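You operate a simulated robot arm through the tools that you are given. There is no shell and no other tool. Be economical: measure what you need, move in short steps, check, and stop when the job is done.

The job below is to be done with a simulated two-armed robot. You get a single attempt, and the scene is never put back.

Task
Put the bottle that says "peach" from the front of the low steel table on the clear end of the low steel table and the bottle that says "lemon" on the small grey table. Fetch the blue test card and stand it on the black-framed pad. Take the grey-framed pad and put it on the service bench before the right dispenser. Put the clear lamp cap labelled "CAP 64" from the clear end of the low steel table on the service bench before the right dispenser and the clear lamp cap marked "CAP 37" in the black tray. Close the cooler door. Do these in any order. Set down upright: bottle, blue test card, clear lamp cap.

Only the result counts: the job must be done as asked and must still hold three seconds after the hand-in. Knocking over, shifting, dropping, spilling or breaking anything else fails it. Lids that push on must go on centred and level and be pressed home; caps that screw on are set level and turned clockwise until they are tight.

Robot
Two 6-joint arms with two-finger parallel grippers on one trunk, on a base that drives. Base frame: it is fixed to the floor where the robot stands at the start and does not move with it; the origin is under the middle of the robot, x ahead of it, y to its left, z up; the surface under the hand at the start is at about z = 620. Lengths are in mm, angles in degrees, forces in N, time in s.
The left shoulder is at the start at [-77, 177, 832], the right one opposite. With the tool pointing down near the work surface each hand reaches from about 340 to 740 mm from the robot's upright axis, wherever it stands, measured 20 degrees to its own side. Places, roughly: black tray (24x20 cm) [-100, -3740, 800]; black-framed pad (9x6x2 cm) [500, 1100, 600]; blue test card [500, 750, 750]; clear end of the low steel table [800, 900, 600]; clear lamp cap [750, 1000, 750]; cooler door [-1500, -600, 900]; grey-framed pad (9x6x2 cm) [500, 1000, 600]; service bench before the right dispenser (22x60 cm [-1300, 2400, 720]; small brown bottle, small clear bottle, small gree [500, 0, 750]; small grey table [-900, -1200, 700]. Payload 1.57 kg a hand.
The TCP of each hand is the grasp point between the finger pads, 30 mm short of the fingertips. In the tool frame z runs along the fingers and y along their closing line. The gripper opens to 80 mm. The fingers are 17 mm wide and 12 mm thick; the gripper's body (40 by 82 mm) begins 80 mm behind the TCP.
Orientation is told as [roll, pitch, yaw] about the base's x, y, z axes, in that order, counted from this pose: with the fingers straight down and closing along the base's y, the tool's x points along the base's -x, its y along +y and its z along -z.

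Tools
- The arms move only by the tool step_arm. It takes "left_plan", "right_plan" or both (then of equal length, played together; a hand with none holds still); each is a list of rows, each a list of 7 numbers: the shift along the tool's x, y, z in m, then the turn, a rotation vector about the tool's x, y, z in degrees, then the opening, from 0 (shut) to 1 (fully open). In form: [[x, y, z, rx, ry, rz, hand], ...]. A call has 1 to 12 rows; each row shifts and turns the commanded pose from where the row before left it, along the tool's axes as they then stand. A row lasts 0.2 s, in which the tool goes at most 50 mm and 8.6 degrees; a call with a longer step from one row to the next is refused whole, and so is a gripper value outside its range. A pose out of reach is approached as far as the arm can. The call stops where the force on the tool passes 40 N (or 10 N more than at its start, if that is more) or the arm is blocked; 0.2 s more then pass. The fingers move at their own pace (about 72 mm/s each) and stop on an object; they squeeze with about 30 N. The grip force told is the motor's: it shows also when the fingers shut on nothing. Time passes only in rows, and 0.2 s behind the last, so rows that do not move let the fingers close. It gives the time, the measured TCP pose, the force on the tool (base axes), the opening and the grip force at its end, in the units of the frame above (readings bear some noise), with the torque about the TCP (base axes, N m) and any sound that the robot's microphone picked up.
- Cameras (640 x 400 px; columns grow to the right, rows downward): "scene" is now at [26, 32.9, 1563.1]; the picture's right is [0.36, -0.93, 0.00], its down [-0.78, -0.30, -0.54] and it looks along [0.50, 0.20, -0.84] (base axes); focal length 296 px, centre (320, 200). "left" rides on the left gripper at [72, 6, -122] in its tool frame; the picture's right is [-0.09, 1.00, 0.00], its down [-0.84, -0.08, -0.54] and it looks along [-0.54, -0.05, 0.84] (tool axes); focal length 238 px, centre (320, 200). "right" rides on the right gripper at [72, -7, -122] in its tool frame; the picture's right is [0.09, 1.00, 0.00], its down [-0.84, 0.08, -0.54] and it looks along [-0.54, 0.05, 0.84] (tool axes); focal length 238 px, centre (320, 200).
- camera(camera): a new picture of that camera. It takes no simulated time.
- lift_body(by): slides the trunk up (or, below 0, down) by that many mm; the arms and the scene camera ride with it, the base frame stays. It gives what a move gives, with no picture.
- drive_base(legs): drives the robot by 1 to 6 legs, each [ahead, left, turn to the left] in mm, mm and degrees, along the robot's own axes; the way and the turn of a leg run together, so that a leg with both is an arc; at most 1500 mm and 180 degrees a leg. The arms and the cameras ride along, it lands a little off, and it stops where it bumps. It gives what a move gives.
- turn_head(pan, tilt): turns the head with the scene camera to pan (to the left, within 143 degrees either way) and tilt (down, from -29 to 69), counted from straight ahead of the robot. It gives what a move gives.
- point_at(camera, pixels): for up to 12 pixels [column, row] of the newest picture of that camera ("zoom" is the newest enlarged one), the place [x, y, z] in the base frame of the surface seen there, good to about 3 mm, but the place of the scene camera against the robot may be out by one fixed shift of up to 25 mm in any direction. It takes no simulated time.
- enlarge(camera, box): a new picture of the part [left, top, right, bottom] of that camera's present view, enlarged. It takes no simulated time.
- finish_job(): hands the job in; it is judged then, once.

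Go step by step. Measure first, check grasps and placings, and put right what went wrong. The budget is 131 turns and 154 pictures, counting those below and the enlarged ones. Unless the task says otherwise, let go and move clear before handing in, and close with one line.

The tools are called as name(argument=value, ...) on one line, values as JSON. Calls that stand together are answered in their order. step_arm: Moves the arms, as the interface text tells. Its arguments: {"type":"object","properties":{"left_plan":{"type":"array","items":{"type":"array","items":{"type":"number"}}},"right_plan":{"type":"array","items":{"type":"array","items":{"type":"number"}}}},"required":[]} The other tools are called the same way: lift_body (by) slides the trunk up or down; drive_base (legs) drives the base; turn_head (pan, tilt) turns the head that bears the scene camera; camera (camera) takes a picture; point_at (camera, pixels) gives the place of the surface under pixels of a picture; enlarge (camera, box) takes an enlarged picture of a part of a camera's view; finish_job () hands the job in.

At the start:

```text
time_s: 0.0
left_tcp_pos: [311.8, 368.5, 842.9]
left_orientation: [0.0, 0.0, 0.0]
left_wrist_force: [-0.3, -0.4, 0.0]
left_wrist_torque: [0.01, -0.01, 0.03]
left_grip_width: 80.1
left_gripper_force: 0.0
right_tcp_pos: [347.1, 48.7, 841.5]
right_orientation: [0.1, 0.1, 0.0]
right_wrist_force: [-0.4, 0.1, 0.1]
right_wrist_torque: [0.01, 0.0, 0.02]
right_grip_width: 80.1
right_gripper_force: 0.0
trunk travel left (down, up): [-275.0, 53.0]
robot x, y, heading: [1.3, -1.5, -0.2]
head pan, tilt: [21.2, 57.3]
```

scene: 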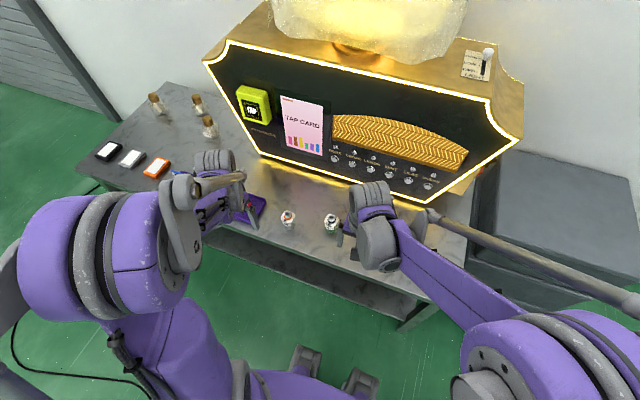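
right: 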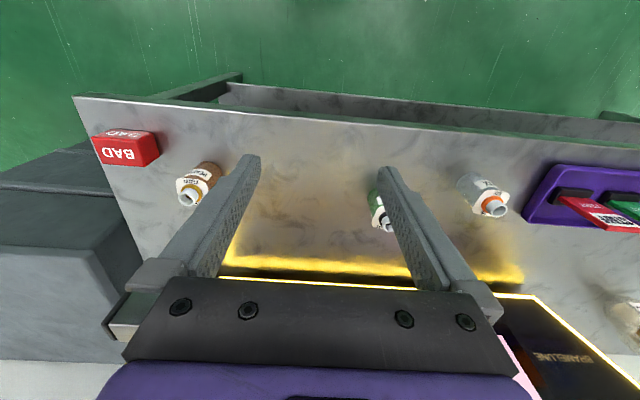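
left: 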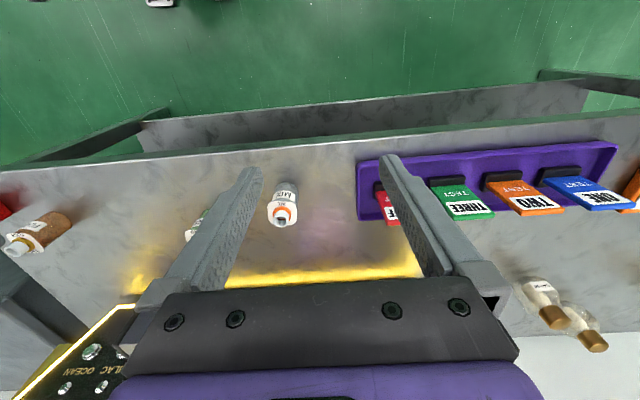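

The pictures show a low table with three bottles near the right hand, cards in a purple rack, pads and lamp caps at the left end. I'll enlarge the views to read the labels.

enlarge(camera="right", box=[80, 120, 640, 300])

enlarge(camera="left", box=[0, 140, 640, 380])

enlarge(camera="scene", box=[80, 70, 360, 245])

```text
1.14 times, centred on (360, 210) of right
```

zoom: 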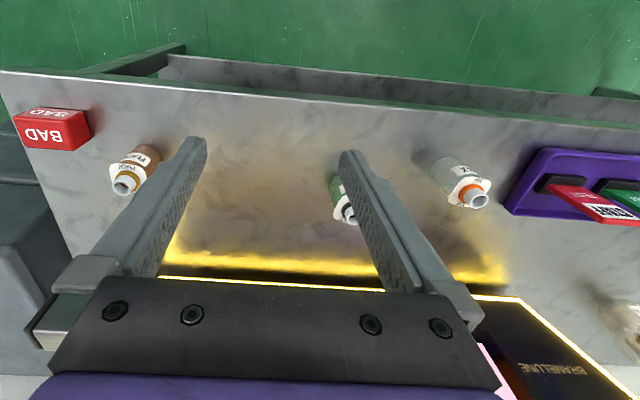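

```text
1.00 times, centred on (320, 260) of left (not enlarged: the box is as wide or as high as the picture)
```

zoom: 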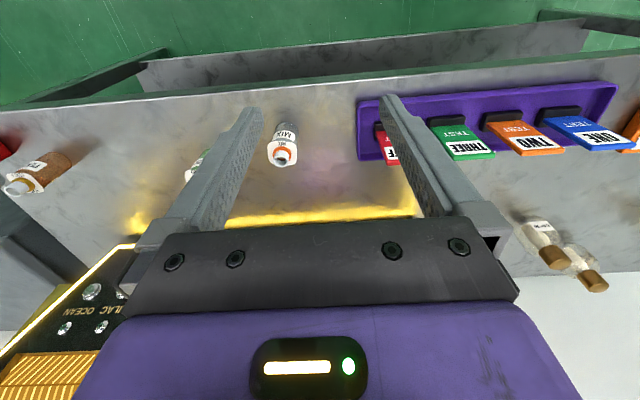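

```text
2.29 times, centred on (220, 158) of scene
```

zoom: 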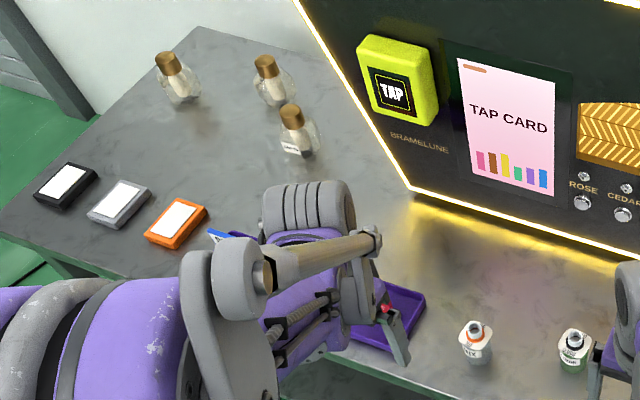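

The left view shows bottles, cards (blue at (590,130)), two caps at right. I'll measure positions with the hand cameras and scene.

point_at(camera="left", pixels=[[284, 214], [40, 235], [590, 200], [560, 183], [548, 318], [600, 345], [520, 250], [380, 165], [612, 145], [300, 250], [545, 287]])

point_at(camera="scene", pixels=[[108, 151], [131, 157], [156, 167], [154, 97], [197, 98], [207, 121], [288, 213], [331, 217], [172, 84], [100, 170], [175, 180]])

point_at(camera="right", pixels=[[125, 150], [207, 170], [190, 200], [377, 195], [382, 222], [478, 185], [495, 207], [300, 200], [75, 97], [525, 200], [300, 120]])

```text
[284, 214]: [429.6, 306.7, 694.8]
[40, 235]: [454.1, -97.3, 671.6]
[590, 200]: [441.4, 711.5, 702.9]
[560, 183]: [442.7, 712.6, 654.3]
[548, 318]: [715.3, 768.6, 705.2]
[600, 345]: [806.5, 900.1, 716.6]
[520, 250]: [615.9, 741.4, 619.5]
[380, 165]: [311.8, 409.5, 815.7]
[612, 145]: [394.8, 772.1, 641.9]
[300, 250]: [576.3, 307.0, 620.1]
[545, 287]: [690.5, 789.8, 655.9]
```

```text
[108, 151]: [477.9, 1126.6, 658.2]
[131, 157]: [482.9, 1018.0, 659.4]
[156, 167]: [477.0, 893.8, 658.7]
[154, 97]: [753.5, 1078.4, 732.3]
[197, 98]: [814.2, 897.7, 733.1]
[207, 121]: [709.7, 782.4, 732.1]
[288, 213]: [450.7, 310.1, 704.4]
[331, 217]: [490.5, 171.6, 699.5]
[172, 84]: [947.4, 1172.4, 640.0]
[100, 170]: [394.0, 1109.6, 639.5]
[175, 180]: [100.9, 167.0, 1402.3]
```

```text
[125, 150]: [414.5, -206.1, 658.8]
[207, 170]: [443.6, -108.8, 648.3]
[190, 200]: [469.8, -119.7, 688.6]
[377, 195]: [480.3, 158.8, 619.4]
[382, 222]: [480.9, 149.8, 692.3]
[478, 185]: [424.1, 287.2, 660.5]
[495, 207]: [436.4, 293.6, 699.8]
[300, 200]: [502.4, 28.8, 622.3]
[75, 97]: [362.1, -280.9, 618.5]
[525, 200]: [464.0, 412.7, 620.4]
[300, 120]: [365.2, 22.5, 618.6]
```

Table top is at z≈620. I'll zoom into each bottle and cap to read labels.

enlarge(camera="right", box=[80, 110, 240, 210])

enlarge(camera="left", box=[160, 160, 320, 260])

enlarge(camera="left", box=[480, 240, 640, 340])

enlarge(camera="scene", box=[130, 80, 240, 150])

```text
4.00 times, centred on (160, 160) of right
```

zoom: 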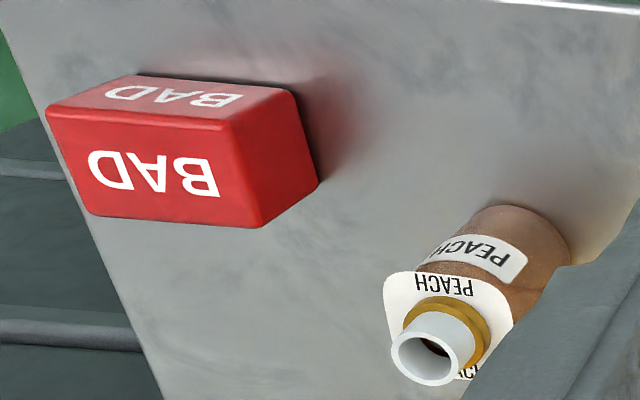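

```text
4.00 times, centred on (240, 210) of left
```

zoom: 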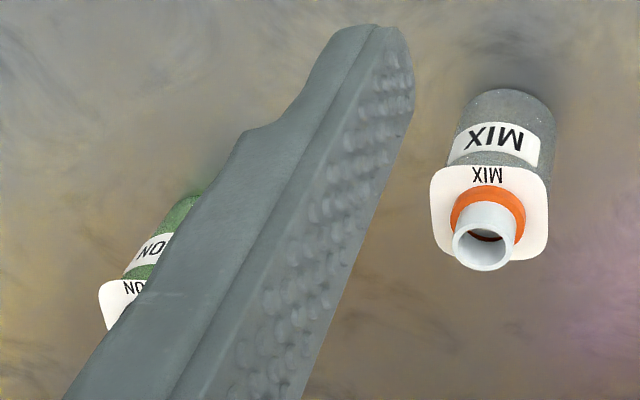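

```text
4.00 times, centred on (560, 290) of left
```

zoom: 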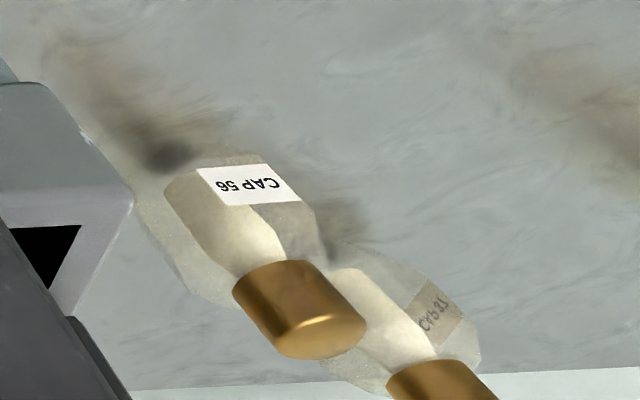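

```text
5.71 times, centred on (185, 115) of scene
```

zoom: 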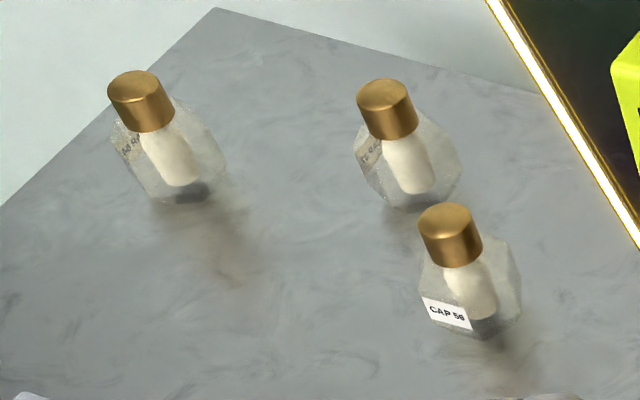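

Brown bottle reads PEACH at about (455,-113), the green one ends "...ON" (lemon), one cap is CAP 56. I'll look around the room with the head to plan driving.

turn_head(pan=65, tilt=35)

camera(camera="scene")

turn_head(pan=135, tilt=20)

camera(camera="scene")

turn_head(pan=-135, tilt=20)

camera(camera="scene")

turn_head(pan=-70, tilt=20)

camera(camera="scene")

```text
time_s: 1.1
left_tcp_pos: [311.8, 367.5, 841.5]
left_orientation: [0.0, 0.0, 0.1]
left_wrist_force: [-0.6, -0.6, 0.5]
left_wrist_torque: [-0.02, -0.02, 0.01]
left_grip_width: 79.9
left_gripper_force: 0.1
right_tcp_pos: [346.9, 48.9, 842.5]
right_orientation: [0.1, 0.0, 0.0]
right_wrist_force: [-0.6, 0.2, 0.2]
right_wrist_torque: [-0.04, 0.01, -0.01]
right_grip_width: 79.9
right_gripper_force: 0.1
trunk travel left (down, up): [-275.0, 53.0]
robot x, y, heading: [-0.4, -2.0, -0.1]
head pan, tilt: [65.0, 35.0]
```

```text
143 pictures are left
```

scene: 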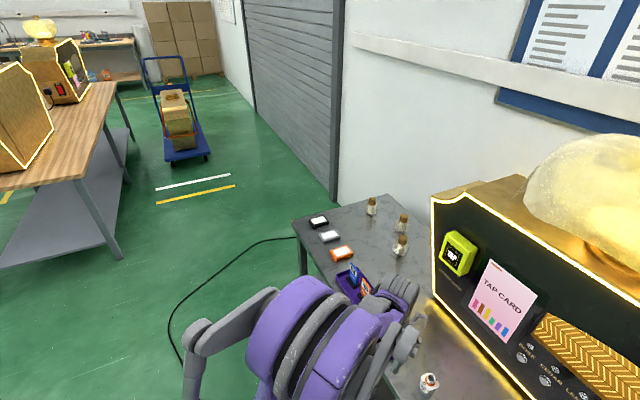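

```text
time_s: 2.5
left_tcp_pos: [310.4, 368.1, 842.4]
left_orientation: [0.0, 0.0, -0.1]
left_wrist_force: [0.2, -0.6, -0.4]
left_wrist_torque: [0.04, -0.01, 0.0]
left_grip_width: 79.7
left_gripper_force: 0.1
right_tcp_pos: [346.3, 48.0, 842.4]
right_orientation: [0.0, 0.0, 0.0]
right_wrist_force: [0.2, -0.5, 0.5]
right_wrist_torque: [0.0, -0.03, -0.01]
right_grip_width: 80.1
right_gripper_force: 0.0
trunk travel left (down, up): [-275.0, 53.0]
robot x, y, heading: [1.3, -1.0, 0.0]
head pan, tilt: [135.0, 20.0]
```

```text
142 pictures are left
```

scene: 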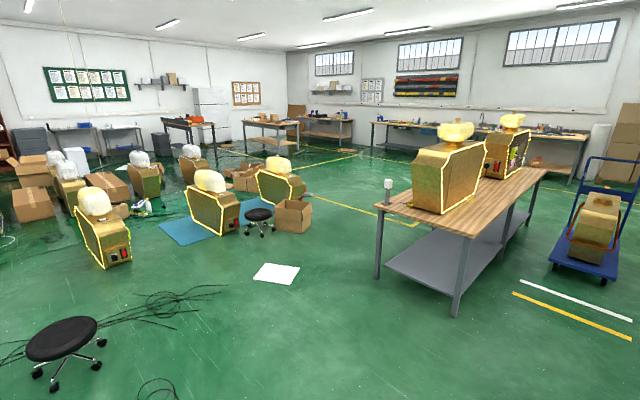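

```text
time_s: 6.3
left_tcp_pos: [311.5, 368.3, 842.9]
left_orientation: [0.0, 0.0, 0.0]
left_wrist_force: [0.7, 0.1, 0.2]
left_wrist_torque: [0.03, 0.0, -0.02]
left_grip_width: 80.1
left_gripper_force: 0.2
right_tcp_pos: [347.3, 47.8, 842.7]
right_orientation: [-0.1, 0.0, 0.0]
right_wrist_force: [-0.3, 0.1, -0.6]
right_wrist_torque: [0.01, -0.01, 0.0]
right_grip_width: 80.2
right_gripper_force: 0.0
trunk travel left (down, up): [-275.0, 53.0]
robot x, y, heading: [2.6, -0.0, -0.2]
head pan, tilt: [-135.0, 20.0]
```

```text
141 pictures are left
```

scene: 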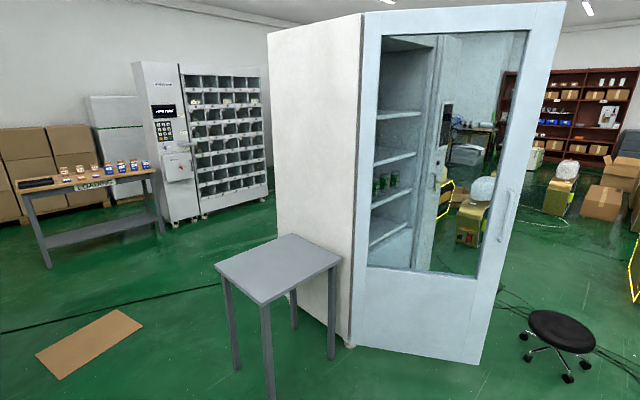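

```text
time_s: 7.6
left_tcp_pos: [312.5, 369.0, 842.7]
left_orientation: [0.0, 0.1, 0.0]
left_wrist_force: [-0.3, 0.1, 0.1]
left_wrist_torque: [0.0, 0.0, 0.01]
left_grip_width: 79.8
left_gripper_force: 0.0
right_tcp_pos: [346.1, 48.4, 842.3]
right_orientation: [0.0, 0.0, 0.0]
right_wrist_force: [-0.2, 0.2, 0.0]
right_wrist_torque: [0.02, -0.02, -0.02]
right_grip_width: 79.9
right_gripper_force: 0.0
trunk travel left (down, up): [-275.0, 53.0]
robot x, y, heading: [0.8, -1.2, -0.2]
head pan, tilt: [-70.0, 20.0]
```

```text
140 pictures are left
```

scene: 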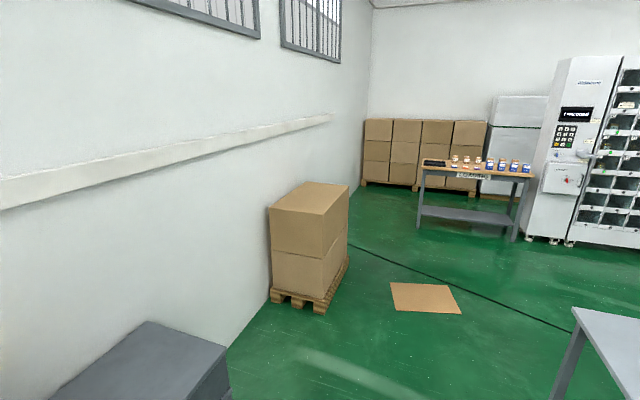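

Room is mapped: cooler and grey table behind right, tray bench far right, service bench behind left. Now I move the right hand above the PEACH bottle, about (466,-117).

point_at(camera="scene", pixels=[[434, 161], [425, 195], [465, 170], [320, 190], [300, 300], [425, 297], [590, 320], [530, 240], [150, 350]])

step_arm(right_plan=[[-0.024, -0.033, 0.008, 0, 0, 0, 1], [-0.024, -0.033, 0.008, 0, 0, 0, 1], [-0.024, -0.033, 0.008, 0, 0, 0, 1], [-0.024, -0.033, 0.008, 0, 0, 0, 1], [-0.023, -0.033, 0.008, 0, 0, 0, 1]])

camera(camera="right")

turn_head(pan=-135, tilt=30)

camera(camera="scene")

```text
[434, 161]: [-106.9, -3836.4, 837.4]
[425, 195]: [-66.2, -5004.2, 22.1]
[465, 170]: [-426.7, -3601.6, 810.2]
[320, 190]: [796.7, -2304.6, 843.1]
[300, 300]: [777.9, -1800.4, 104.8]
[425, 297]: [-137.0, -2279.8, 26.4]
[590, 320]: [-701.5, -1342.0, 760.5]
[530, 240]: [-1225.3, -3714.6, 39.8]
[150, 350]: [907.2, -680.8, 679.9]
```

```text
time_s: 8.8
left_tcp_pos: [312.2, 368.0, 841.0]
left_orientation: [0.1, 0.0, 0.0]
left_wrist_force: [0.4, -0.4, 0.8]
left_wrist_torque: [0.01, 0.03, -0.02]
left_grip_width: 79.9
left_gripper_force: 0.0
right_tcp_pos: [470.5, -117.3, 802.3]
right_orientation: [0.1, -0.2, 0.1]
right_wrist_force: [0.2, 0.6, 0.6]
right_wrist_torque: [0.01, -0.02, 0.01]
right_grip_width: 79.9
right_gripper_force: 0.1
trunk travel left (down, up): [-275.0, 53.0]
robot x, y, heading: [2.6, -0.9, 0.2]
head pan, tilt: [-70.0, 20.0]
```

```text
139 pictures are left
```

right: 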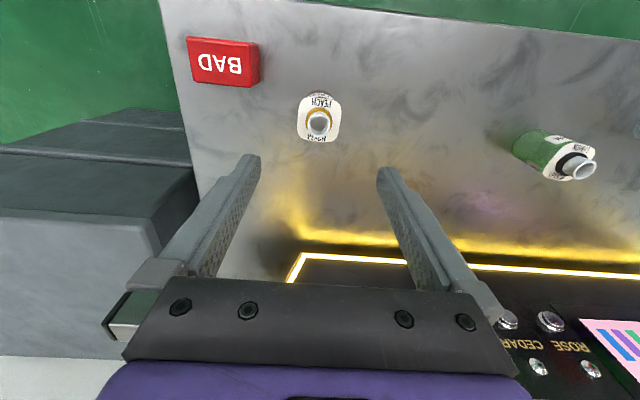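

```text
time_s: 10.2
left_tcp_pos: [310.9, 368.2, 841.8]
left_orientation: [0.0, -0.1, -0.1]
left_wrist_force: [-0.3, -0.2, -0.2]
left_wrist_torque: [0.0, -0.01, 0.0]
left_grip_width: 80.0
left_gripper_force: 0.1
right_tcp_pos: [468.6, -116.4, 802.9]
right_orientation: [-0.1, 0.0, 0.0]
right_wrist_force: [-0.1, 0.0, 0.8]
right_wrist_torque: [0.0, 0.01, 0.01]
right_grip_width: 80.1
right_gripper_force: 0.0
trunk travel left (down, up): [-275.0, 53.0]
robot x, y, heading: [-2.8, 4.2, -0.0]
head pan, tilt: [-135.0, 30.0]
```

```text
138 pictures are left
```

scene: 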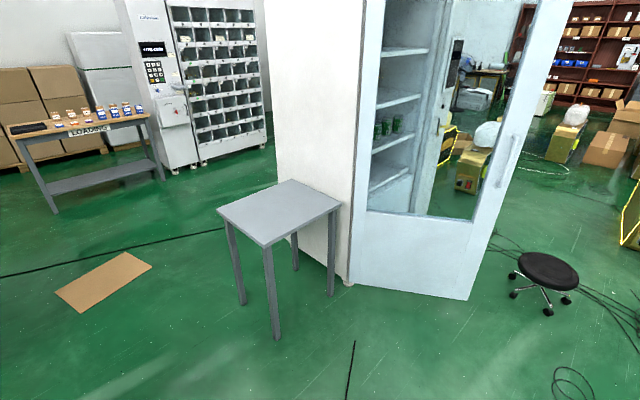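

The bottle's neck is at pixel (320,122) and its flange spans (298–341). I'll measure both the bottle and the cooler geometry.

point_at(camera="right", pixels=[[300, 125], [340, 120], [320, 140], [316, 97], [309, 118], [331, 119], [320, 92], [225, 75], [580, 165], [545, 140]])

point_at(camera="scene", pixels=[[512, 150], [470, 250], [360, 250], [475, 296], [356, 282], [290, 181], [338, 203], [264, 244], [218, 208], [300, 100], [525, 60], [545, 270]])

```text
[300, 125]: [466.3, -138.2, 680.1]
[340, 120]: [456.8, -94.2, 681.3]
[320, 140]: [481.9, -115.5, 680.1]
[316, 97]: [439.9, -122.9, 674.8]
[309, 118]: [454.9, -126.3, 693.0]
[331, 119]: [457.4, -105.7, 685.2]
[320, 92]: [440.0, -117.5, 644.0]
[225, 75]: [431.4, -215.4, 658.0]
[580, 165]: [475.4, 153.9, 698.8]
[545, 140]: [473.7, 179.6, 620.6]
```

```text
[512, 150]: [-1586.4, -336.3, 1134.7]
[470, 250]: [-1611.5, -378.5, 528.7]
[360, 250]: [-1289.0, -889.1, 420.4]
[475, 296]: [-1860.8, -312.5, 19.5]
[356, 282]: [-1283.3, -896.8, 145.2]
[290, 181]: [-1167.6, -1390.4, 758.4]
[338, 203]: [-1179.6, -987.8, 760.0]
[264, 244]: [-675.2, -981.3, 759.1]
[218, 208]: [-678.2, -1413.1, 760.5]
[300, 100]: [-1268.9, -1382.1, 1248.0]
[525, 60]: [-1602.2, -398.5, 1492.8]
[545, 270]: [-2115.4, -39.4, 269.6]
```

The bottle's axis is near (461,-116). Descend to z≈655 and grip.

step_arm(right_plan=[[0.008, 0.0, 0.03, 0, 0, 0, 1], [0, 0, 0.04, 0, 0, 0, 1], [0, 0, 0.04, 0, 0, 0, 1], [0, 0, 0.037, 0, 0, 0, 1], [0, 0, 0, 0, 0, 0, 1], [0, 0, 0, 0, 0, 0, 0.4], [0, 0, 0, 0, 0, 0, 0], [0, 0, 0, 0, 0, 0, 0], [0, 0, 0, 0, 0, 0, 0]])

camera(camera="right")

```text
time_s: 12.2
left_tcp_pos: [311.5, 369.4, 842.7]
left_orientation: [0.0, 0.0, 0.0]
left_wrist_force: [-0.2, -0.3, 0.1]
left_wrist_torque: [-0.02, -0.03, 0.0]
left_grip_width: 80.1
left_gripper_force: 0.1
right_tcp_pos: [457.6, -118.2, 655.6]
right_orientation: [-0.1, 0.1, 0.0]
right_wrist_force: [0.7, 0.5, 0.7]
right_wrist_torque: [-0.02, 0.03, -0.03]
right_grip_width: 40.5
right_gripper_force: 29.9
trunk travel left (down, up): [-275.0, 53.0]
robot x, y, heading: [0.1, 2.3, 0.1]
head pan, tilt: [-135.0, 30.0]
```

```text
137 pictures are left
```

right: 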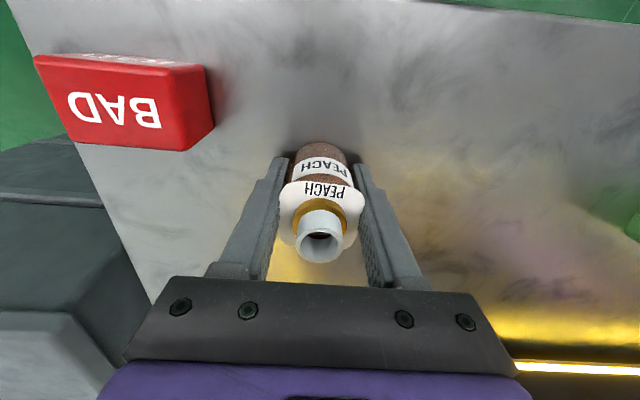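

Bottle is gripped at 40.5 mm and upright. Lift it, retract, then drive left along the table.

step_arm(right_plan=[[0, 0, -0.03, 0, 0, 0, 0], [0, 0, -0.05, 0, 0, 0, 0], [0, 0, -0.05, 0, 0, 0, 0], [0, 0, -0.05, 0, 0, 0, 0], [0.045, 0, -0.01, 0, 0, 0, 0], [0.045, 0, 0, 0, 0, 0, 0]])

drive_base(legs=[[0, 1050, 0]])

turn_head(pan=5, tilt=50)

camera(camera="scene")

camera(camera="right")

camera(camera="left")

```text
time_s: 13.6
left_tcp_pos: [309.6, 368.2, 842.1]
left_orientation: [0.1, -0.1, 0.0]
left_wrist_force: [0.1, 0.0, 0.0]
left_wrist_torque: [-0.03, -0.02, -0.01]
left_grip_width: 80.5
left_gripper_force: 0.0
right_tcp_pos: [366.7, -119.4, 847.4]
right_orientation: [0.0, -0.1, 0.1]
right_wrist_force: [-0.3, -0.4, -0.6]
right_wrist_torque: [-0.01, -0.02, -0.03]
right_grip_width: 40.3
right_gripper_force: 30.4
trunk travel left (down, up): [-275.0, 53.0]
robot x, y, heading: [2.0, 1.2, 0.0]
head pan, tilt: [-135.0, 30.0]
```

```text
time_s: 23.1
left_tcp_pos: [321.6, 1418.1, 840.9]
left_orientation: [0.1, 0.0, -0.7]
left_wrist_force: [0.6, 1.3, 0.2]
left_wrist_torque: [-0.06, 0.0, 0.01]
left_grip_width: 79.9
left_gripper_force: 0.0
right_tcp_pos: [372.3, 929.3, 847.5]
right_orientation: [0.1, 0.0, -0.7]
right_wrist_force: [0.0, -0.2, -0.8]
right_wrist_torque: [0.01, 0.0, -0.03]
right_grip_width: 40.5
right_gripper_force: 29.5
trunk travel left (down, up): [-275.0, 53.0]
robot x, y, heading: [4.9, 1051.9, -0.7]
head pan, tilt: [-135.0, 30.0]
```

```text
time_s: 25.4
left_tcp_pos: [321.5, 1418.9, 841.4]
left_orientation: [0.2, 0.0, -0.8]
left_wrist_force: [-0.2, 0.7, 1.1]
left_wrist_torque: [-0.02, -0.02, 0.03]
left_grip_width: 79.8
left_gripper_force: 0.0
right_tcp_pos: [372.9, 929.4, 846.5]
right_orientation: [0.0, -0.1, -0.7]
right_wrist_force: [0.8, -0.3, -0.9]
right_wrist_torque: [0.03, -0.02, 0.01]
right_grip_width: 40.8
right_gripper_force: 29.7
trunk travel left (down, up): [-275.0, 53.0]
robot x, y, heading: [5.3, 1051.0, -0.8]
head pan, tilt: [5.0, 50.0]
```

```text
136 pictures are left
```

scene: 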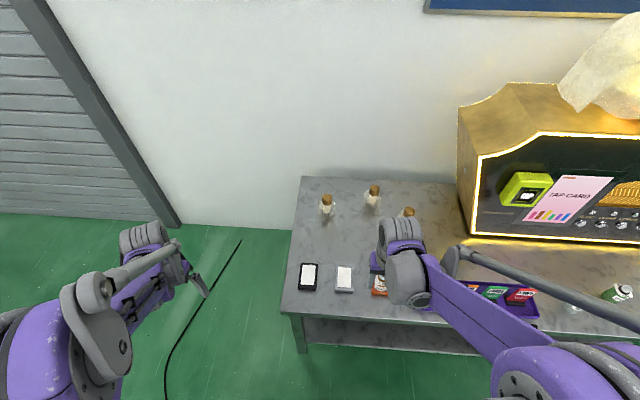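

```text
135 pictures are left
```

right: 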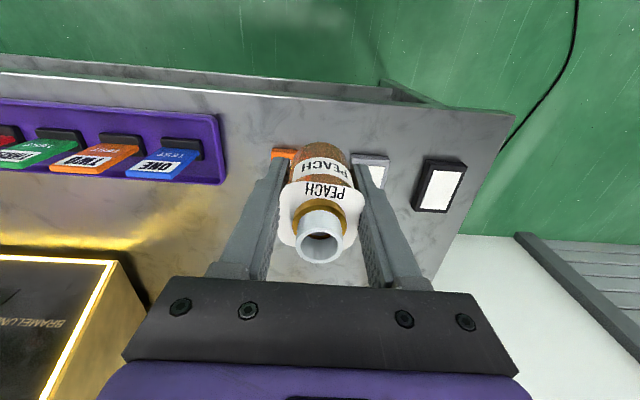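

```text
134 pictures are left
```

left: 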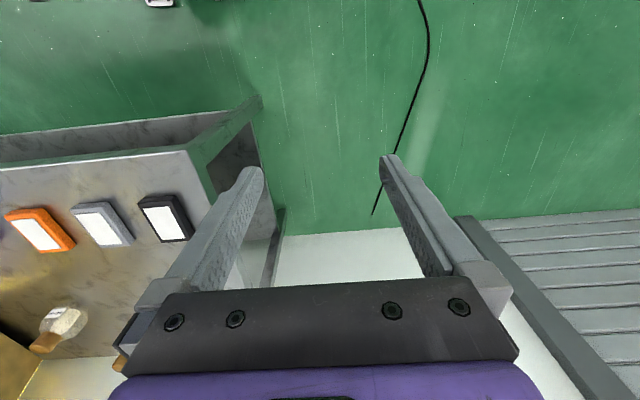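

Robot is now at y≈1051; the caps are at (327,205),(373,195),(408,212) in the scene. I'll zoom to read labels and measure.

enlarge(camera="scene", box=[300, 170, 430, 250])

point_at(camera="scene", pixels=[[327, 198], [374, 187], [407, 211], [309, 277], [344, 279], [379, 285], [303, 180], [285, 312], [350, 240], [460, 290], [327, 212], [373, 201]])

point_at(camera="right", pixels=[[440, 188], [372, 170], [175, 160], [182, 143], [218, 180], [435, 280]])

point_at(camera="left", pixels=[[38, 230], [102, 222], [165, 217], [60, 320], [70, 323], [45, 342]])

```text
4.92 times, centred on (365, 210) of scene
```

zoom: 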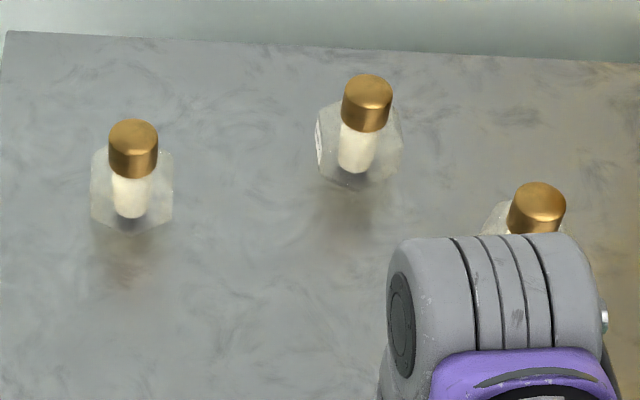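

```text
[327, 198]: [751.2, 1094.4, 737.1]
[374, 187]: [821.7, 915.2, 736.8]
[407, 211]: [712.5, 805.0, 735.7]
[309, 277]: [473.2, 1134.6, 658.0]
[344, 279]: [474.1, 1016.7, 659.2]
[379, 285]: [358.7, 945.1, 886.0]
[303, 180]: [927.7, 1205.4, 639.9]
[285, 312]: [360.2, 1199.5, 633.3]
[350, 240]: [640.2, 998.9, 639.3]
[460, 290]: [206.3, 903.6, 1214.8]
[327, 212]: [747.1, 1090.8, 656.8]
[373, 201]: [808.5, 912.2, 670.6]
```

```text
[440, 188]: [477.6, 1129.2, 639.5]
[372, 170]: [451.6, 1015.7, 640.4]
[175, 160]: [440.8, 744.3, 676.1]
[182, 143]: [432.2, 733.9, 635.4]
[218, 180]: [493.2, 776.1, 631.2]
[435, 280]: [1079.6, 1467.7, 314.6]
```

```text
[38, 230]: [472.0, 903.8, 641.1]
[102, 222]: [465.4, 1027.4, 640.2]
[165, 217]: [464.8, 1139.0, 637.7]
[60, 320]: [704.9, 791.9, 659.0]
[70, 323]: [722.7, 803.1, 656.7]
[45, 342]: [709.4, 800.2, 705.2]
```

Blue card sits at about (441,740), pads at y≈903/1020/1130, caps at (712,800),(806,905),(750,1085). I move the peach bottle to about (670,940) over the clear end.

step_arm(right_plan=[[-0.043, 0.002, 0, 0, 0, 0, 0], [-0.043, 0.002, 0, 0, 0, 0, 0], [-0.043, 0.002, 0, 0, 0, 0, 0], [-0.043, 0.002, 0, 0, 0, 0, 0], [-0.043, 0.002, 0, 0, 0, 0, 0], [-0.043, 0.002, 0, 0, 0, 0, 0], [-0.04, 0.002, 0, 0, 0, 0, 0], [0, 0, 0.045, 0, 0, 0, 0], [0, 0, 0.045, 0, 0, 0, 0]])

camera(camera="right")

camera(camera="scene")

```text
time_s: 27.4
left_tcp_pos: [321.8, 1418.0, 841.7]
left_orientation: [0.1, 0.1, -0.7]
left_wrist_force: [0.0, -0.1, 0.3]
left_wrist_torque: [0.0, 0.04, 0.03]
left_grip_width: 80.0
left_gripper_force: 0.0
right_tcp_pos: [670.7, 939.2, 757.6]
right_orientation: [0.0, 0.1, -0.8]
right_wrist_force: [0.3, 0.0, -0.6]
right_wrist_torque: [-0.01, 0.01, 0.02]
right_grip_width: 40.4
right_gripper_force: 29.8
trunk travel left (down, up): [-275.0, 53.0]
robot x, y, heading: [6.9, 1052.3, -0.7]
head pan, tilt: [5.0, 50.0]
```

```text
132 pictures are left
```

right: 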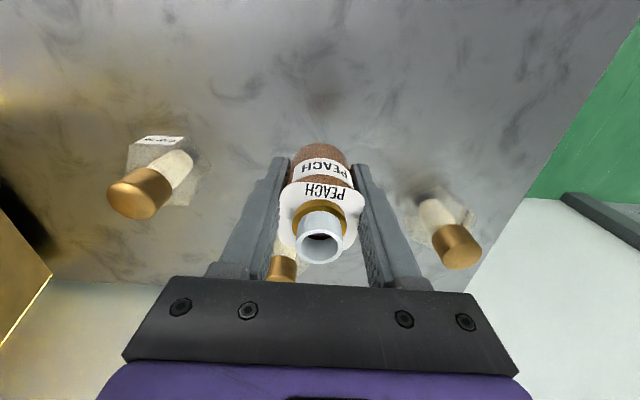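

```text
131 pictures are left
```

scene: 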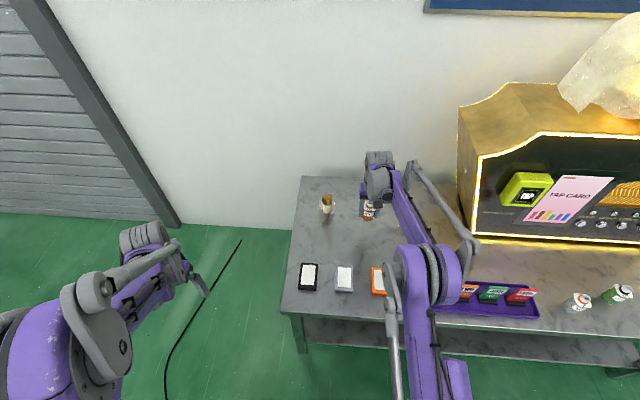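

The surroundings look clear; I'll check cap locations from this near view before descending.

point_at(camera="right", pixels=[[140, 195], [283, 268], [455, 247], [288, 245], [160, 160], [440, 208]])

step_arm(right_plan=[[0, 0, 0.045, 0, 0, 0, 0], [0, 0, 0.04, 0, 0, 0, 0], [0, 0, 0.01, 0, 0, 0, 0], [0, 0, 0.006, 0, 0, 0, 0]])

```text
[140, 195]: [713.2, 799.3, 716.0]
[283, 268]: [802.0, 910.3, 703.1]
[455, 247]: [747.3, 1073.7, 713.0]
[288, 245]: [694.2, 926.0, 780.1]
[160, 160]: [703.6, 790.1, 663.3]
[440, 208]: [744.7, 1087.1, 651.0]
```

```text
time_s: 28.4
left_tcp_pos: [321.9, 1418.1, 841.1]
left_orientation: [0.1, 0.0, -0.6]
left_wrist_force: [-0.4, 0.4, 0.2]
left_wrist_torque: [0.02, 0.02, -0.04]
left_grip_width: 80.1
left_gripper_force: 0.0
right_tcp_pos: [669.9, 939.6, 655.0]
right_orientation: [0.0, 0.0, -0.7]
right_wrist_force: [0.7, 0.7, -0.2]
right_wrist_torque: [0.02, 0.0, 0.0]
right_grip_width: 40.4
right_gripper_force: 30.2
trunk travel left (down, up): [-275.0, 53.0]
robot x, y, heading: [6.9, 1054.6, -0.9]
head pan, tilt: [5.0, 50.0]
```

Height matches the pickup height (655). Open and rise.

step_arm(right_plan=[[0, 0, 0.001, 0, 0, 0, 0], [0, 0, 0, 0, 0, 0, 0.6], [0, 0, 0, 0, 0, 0, 1], [0, 0, 0, 0, 0, 0, 1], [0, 0, -0.04, 0, 0, 0, 1], [0, 0, -0.05, 0, 0, 0, 1], [0, 0, -0.05, 0, 0, 0, 1], [0, 0, -0.05, 0, 0, 0, 1], [0, 0, -0.03, 0, 0, 0, 1]])

camera(camera="right")

```text
time_s: 30.4
left_tcp_pos: [322.7, 1417.5, 842.1]
left_orientation: [0.0, -0.1, -0.7]
left_wrist_force: [-1.4, -0.5, -0.9]
left_wrist_torque: [-0.01, -0.01, 0.01]
left_grip_width: 80.0
left_gripper_force: 0.0
right_tcp_pos: [671.3, 939.9, 875.7]
right_orientation: [0.0, 0.0, -0.7]
right_wrist_force: [0.2, 0.7, 0.5]
right_wrist_torque: [0.01, 0.04, -0.01]
right_grip_width: 79.9
right_gripper_force: 0.1
trunk travel left (down, up): [-275.0, 53.0]
robot x, y, heading: [7.6, 1051.9, -0.7]
head pan, tilt: [5.0, 50.0]
```

```text
130 pictures are left
```

right: 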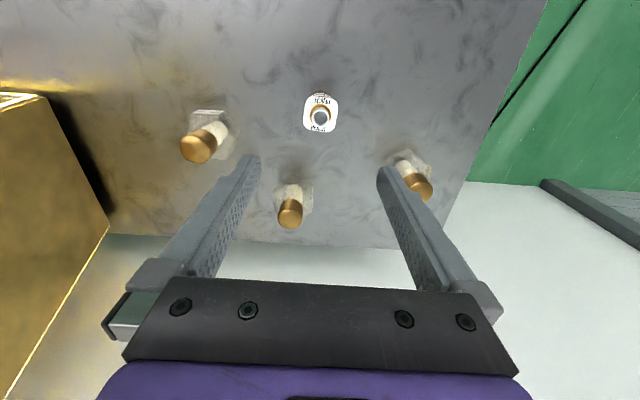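

Peach stands upright. I zoom on the two unread caps.

enlarge(camera="right", box=[385, 140, 445, 205])

enlarge(camera="right", box=[260, 170, 330, 235])

enlarge(camera="left", box=[20, 280, 140, 360])

```text
6.15 times, centred on (415, 172) of right
```

zoom: 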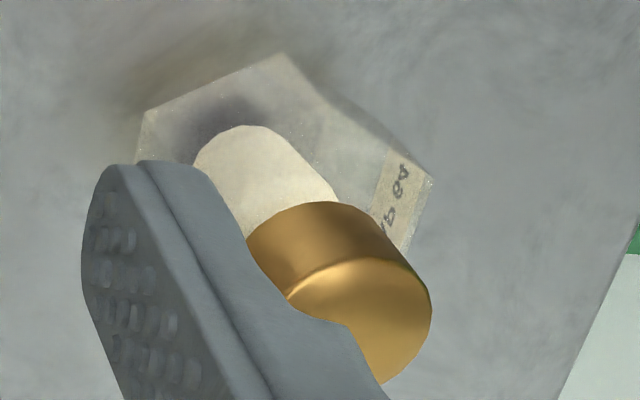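

```text
6.15 times, centred on (295, 202) of right
```

zoom: 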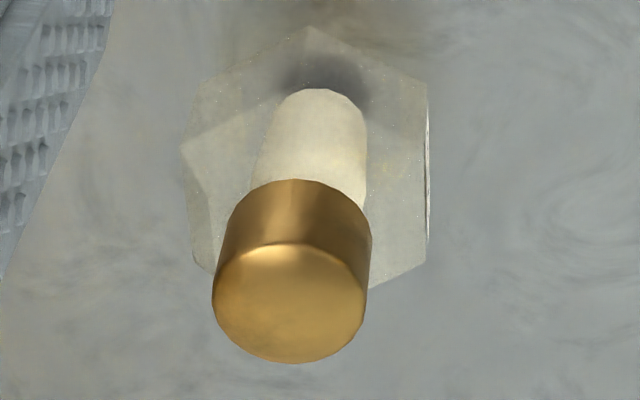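

```text
5.00 times, centred on (80, 320) of left
```

zoom: 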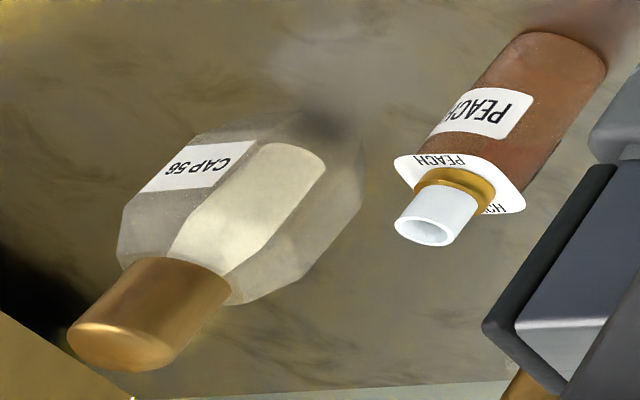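

Labels are on the far sides, seen through the clear bodies. I bring the right hand camera closer to the left cap.

step_arm(right_plan=[[0.005, 0.045, 0, 0, 0, 0, 1], [0.005, 0.045, 0, 0, 0, 0, 1], [0.005, 0.045, 0.02, 0, 0, 0, 1], [0.005, 0.005, 0.038, 0, 0, 0, 1], [0, 0, 0.038, 0, 0, 0, 1]])

enlarge(camera="right", box=[280, 140, 400, 270])

camera(camera="right")

```text
time_s: 31.6
left_tcp_pos: [321.8, 1417.3, 842.9]
left_orientation: [0.0, 0.0, -0.7]
left_wrist_force: [0.8, -0.3, 0.4]
left_wrist_torque: [0.0, 0.03, 0.04]
left_grip_width: 80.0
left_gripper_force: 0.1
right_tcp_pos: [652.4, 1078.7, 777.8]
right_orientation: [-0.1, 0.0, -0.7]
right_wrist_force: [-0.1, 0.1, -0.5]
right_wrist_torque: [0.0, 0.02, 0.03]
right_grip_width: 80.1
right_gripper_force: 0.1
trunk travel left (down, up): [-275.0, 53.0]
robot x, y, heading: [6.7, 1054.5, -0.8]
head pan, tilt: [5.0, 50.0]
```

```text
3.08 times, centred on (340, 205) of right
```

zoom: 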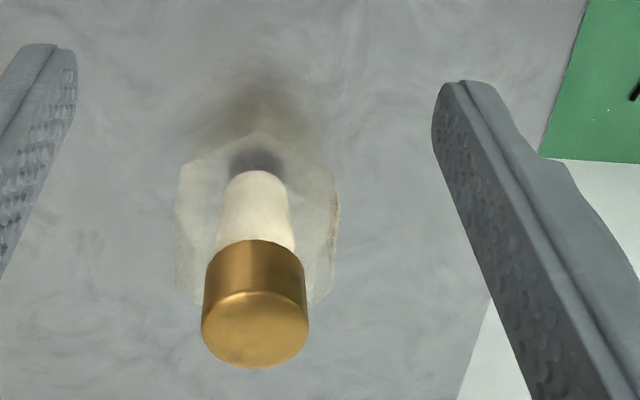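

```text
125 pictures are left
```

right: 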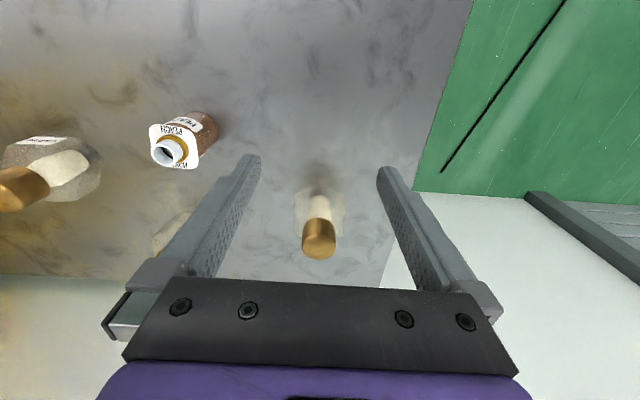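

Labels face the +y side. I bring the left hand around with yaw −60° to look from the left, and withdraw the right hand.

step_arm(left_plan=[[-0.0426, -0.0183, 0.009, 0, 0, 8.5, 1], [-0.0448, -0.0118, 0.009, 0, 0, 8.5, 1], [-0.0461, -0.0051, 0.009, 0, 0, 8.5, 1], [-0.0464, 0.0018, 0.009, 0, 0, 8.5, 1], [-0.0455, 0.0086, 0.009, 0, 0, 8.5, 1], [-0.0438, 0.0153, 0.009, 0, 0, 8.5, 1], [-0.041, 0.0216, 0.009, 0, 0, 8.5, 1]], right_plan=[[0.02, -0.02, -0.03, 0, 0, 0, 1], [0.04, -0.02, -0.02, 0, 0, 0, 1], [0.04, -0.02, -0.01, 0, 0, 0, 1], [0.04, -0.02, 0, 0, 0, 0, 1], [0.04, -0.02, 0, 0, 0, 0, 1], [0.04, -0.02, 0, 0, 0, 0, 1], [0.04, -0.02, 0, 0, 0, 0, 1]])

camera(camera="left")

```text
time_s: 33.1
left_tcp_pos: [618.1, 1285.5, 777.9]
left_orientation: [0.1, 0.1, -60.4]
left_wrist_force: [0.0, -0.9, 0.0]
left_wrist_torque: [0.01, -0.01, -0.04]
left_grip_width: 79.7
left_gripper_force: 0.0
right_tcp_pos: [392.6, 943.1, 841.0]
right_orientation: [0.0, 0.0, -0.7]
right_wrist_force: [0.2, 0.2, -0.1]
right_wrist_torque: [0.01, 0.01, 0.02]
right_grip_width: 79.8
right_gripper_force: 0.0
trunk travel left (down, up): [-275.0, 53.0]
robot x, y, heading: [3.7, 1054.4, -0.7]
head pan, tilt: [5.0, 50.0]
```

```text
124 pictures are left
```

left: 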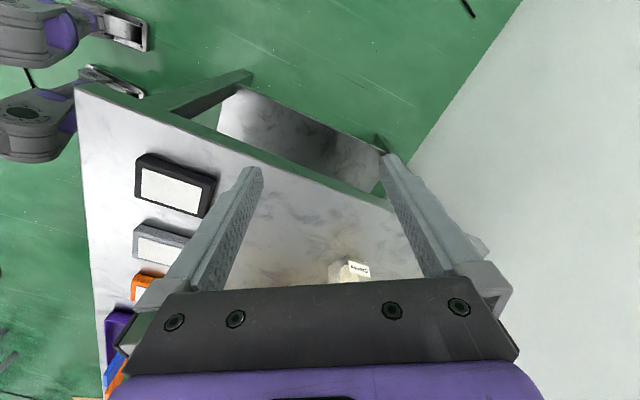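

The cap's label is visible at (357,270). Zoom.

enlarge(camera="left", box=[325, 255, 385, 290])

step_arm(left_plan=[[0, 0, -0.045, 0, 0, 0, 1], [0, 0, -0.045, 0, 0, 0, 1], [0, 0, -0.045, 0, 0, 0, 1]])

camera(camera="left")

```text
10.67 times, centred on (355, 272) of left
```

zoom: 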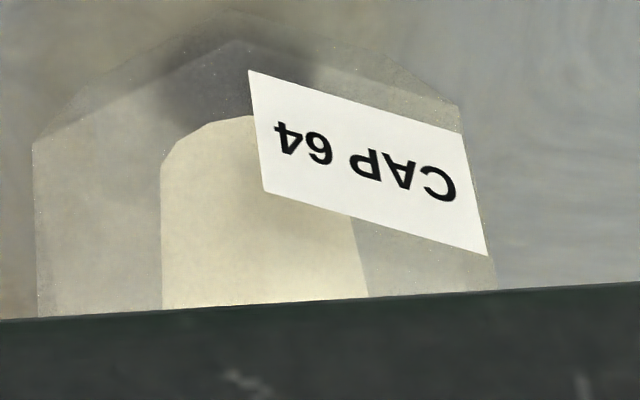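

```text
time_s: 34.0
left_tcp_pos: [620.8, 1285.4, 911.8]
left_orientation: [0.0, -0.1, -60.2]
left_wrist_force: [0.8, -0.7, 0.5]
left_wrist_torque: [0.01, -0.02, -0.02]
left_grip_width: 80.1
left_gripper_force: 0.1
right_tcp_pos: [391.1, 944.0, 842.4]
right_orientation: [0.0, 0.1, -0.7]
right_wrist_force: [0.6, 0.1, 0.8]
right_wrist_torque: [-0.02, -0.02, 0.0]
right_grip_width: 79.8
right_gripper_force: 0.1
trunk travel left (down, up): [-275.0, 53.0]
robot x, y, heading: [6.4, 1053.5, -0.7]
head pan, tilt: [5.0, 50.0]
```

```text
122 pictures are left
```

left: 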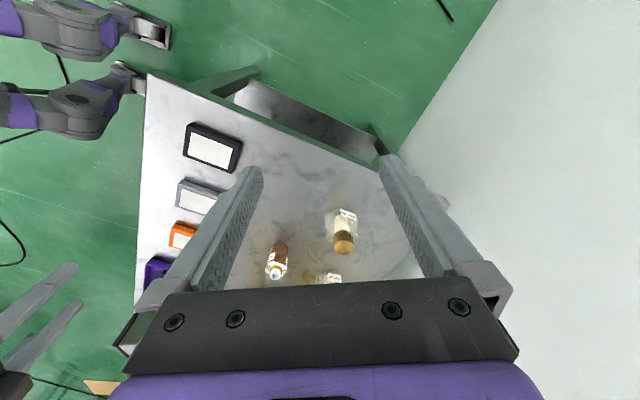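

Cap 3 reads CAP 64. Zoom on the second cap's label at (330,278).

enlarge(camera="left", box=[305, 262, 355, 292])

point_at(camera="left", pixels=[[212, 150], [185, 140], [240, 140], [188, 127], [233, 172], [200, 195], [344, 247], [340, 240], [346, 225]])

```text
12.80 times, centred on (330, 277) of left
```

zoom: 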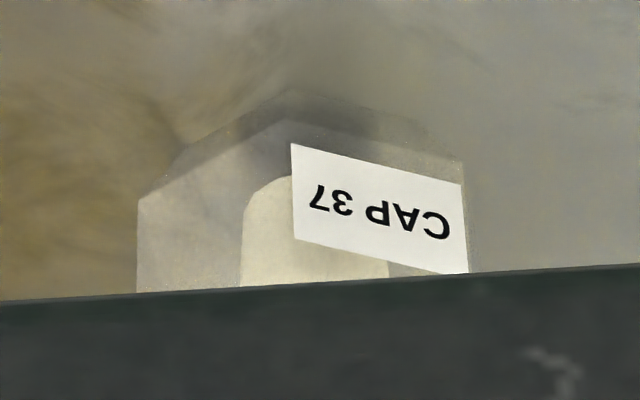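

```text
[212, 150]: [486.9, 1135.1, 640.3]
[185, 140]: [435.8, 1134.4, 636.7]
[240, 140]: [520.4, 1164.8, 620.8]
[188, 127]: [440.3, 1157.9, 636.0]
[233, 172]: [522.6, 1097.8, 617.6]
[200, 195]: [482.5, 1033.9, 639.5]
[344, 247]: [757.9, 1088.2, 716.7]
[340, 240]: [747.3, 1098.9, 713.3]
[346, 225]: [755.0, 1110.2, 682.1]
```

Cap 2 reads CAP 37. Now the right hand goes above the blue card for a close look.

step_arm(right_plan=[[-0.008, -0.04, 0, 0, 0, 0, 1], [-0.008, -0.04, 0, 0, 0, 0, 1], [-0.008, -0.04, 0, 0, 0, 0, 1], [-0.008, -0.04, 0, 0, 0, 0, 1], [0, -0.04, 0, 0, 0, 0, 1]])

camera(camera="right")

enlarge(camera="right", box=[200, 60, 440, 210])

camera(camera="scene")

```text
time_s: 35.1
left_tcp_pos: [621.4, 1285.2, 911.6]
left_orientation: [0.2, 0.1, -60.2]
left_wrist_force: [-0.4, 0.0, 0.7]
left_wrist_torque: [0.0, -0.01, 0.01]
left_grip_width: 79.8
left_gripper_force: 0.0
right_tcp_pos: [420.9, 743.5, 839.6]
right_orientation: [0.0, 0.0, -0.7]
right_wrist_force: [0.0, -0.5, -0.2]
right_wrist_torque: [0.01, 0.01, 0.01]
right_grip_width: 80.2
right_gripper_force: 0.1
trunk travel left (down, up): [-275.0, 53.0]
robot x, y, heading: [6.7, 1053.9, -0.8]
head pan, tilt: [5.0, 50.0]
```

```text
120 pictures are left
```

right: 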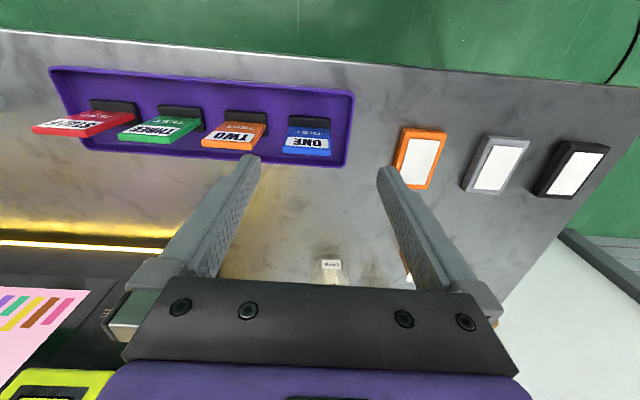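

```text
2.67 times, centred on (320, 135) of right
```

zoom: 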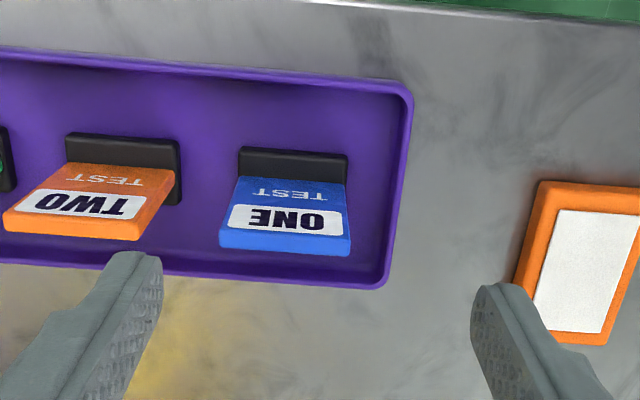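

```text
118 pictures are left
```

scene: 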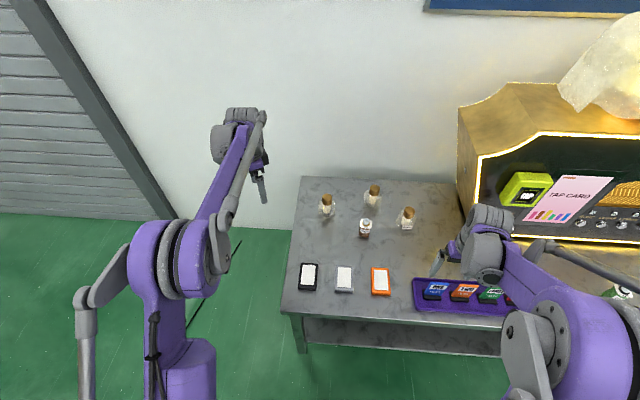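

The cards stand upright with black feet in the tray. I measure the blue card's top, face, foot and the rack rim.

point_at(camera="right", pixels=[[307, 152], [285, 150], [330, 152], [307, 135], [293, 128], [327, 130], [310, 120], [290, 116], [330, 125], [352, 95], [345, 165], [307, 105]])

enlarge(camera="scene", box=[400, 260, 530, 330])

point_at(camera="right", pixels=[[574, 169], [545, 170], [570, 141], [608, 150], [565, 197], [497, 164], [420, 160], [540, 195], [603, 144]])

```text
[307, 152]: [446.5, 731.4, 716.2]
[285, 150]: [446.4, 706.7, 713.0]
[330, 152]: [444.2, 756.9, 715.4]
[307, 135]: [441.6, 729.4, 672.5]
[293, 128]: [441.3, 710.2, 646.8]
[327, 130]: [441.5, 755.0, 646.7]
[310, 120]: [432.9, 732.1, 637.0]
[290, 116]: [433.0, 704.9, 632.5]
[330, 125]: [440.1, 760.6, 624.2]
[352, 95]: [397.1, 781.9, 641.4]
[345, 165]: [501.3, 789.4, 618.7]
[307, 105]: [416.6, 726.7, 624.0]
```

```text
4.92 times, centred on (465, 295) of scene
```

zoom: 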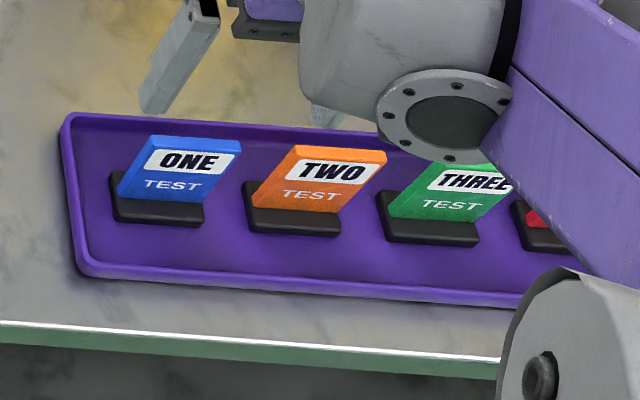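

```text
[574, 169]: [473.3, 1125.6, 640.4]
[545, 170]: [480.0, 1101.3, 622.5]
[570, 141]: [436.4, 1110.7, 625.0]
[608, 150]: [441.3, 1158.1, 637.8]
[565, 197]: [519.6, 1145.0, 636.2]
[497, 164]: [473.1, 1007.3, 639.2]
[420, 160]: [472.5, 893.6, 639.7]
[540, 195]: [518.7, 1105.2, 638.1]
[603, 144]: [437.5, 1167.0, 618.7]
```

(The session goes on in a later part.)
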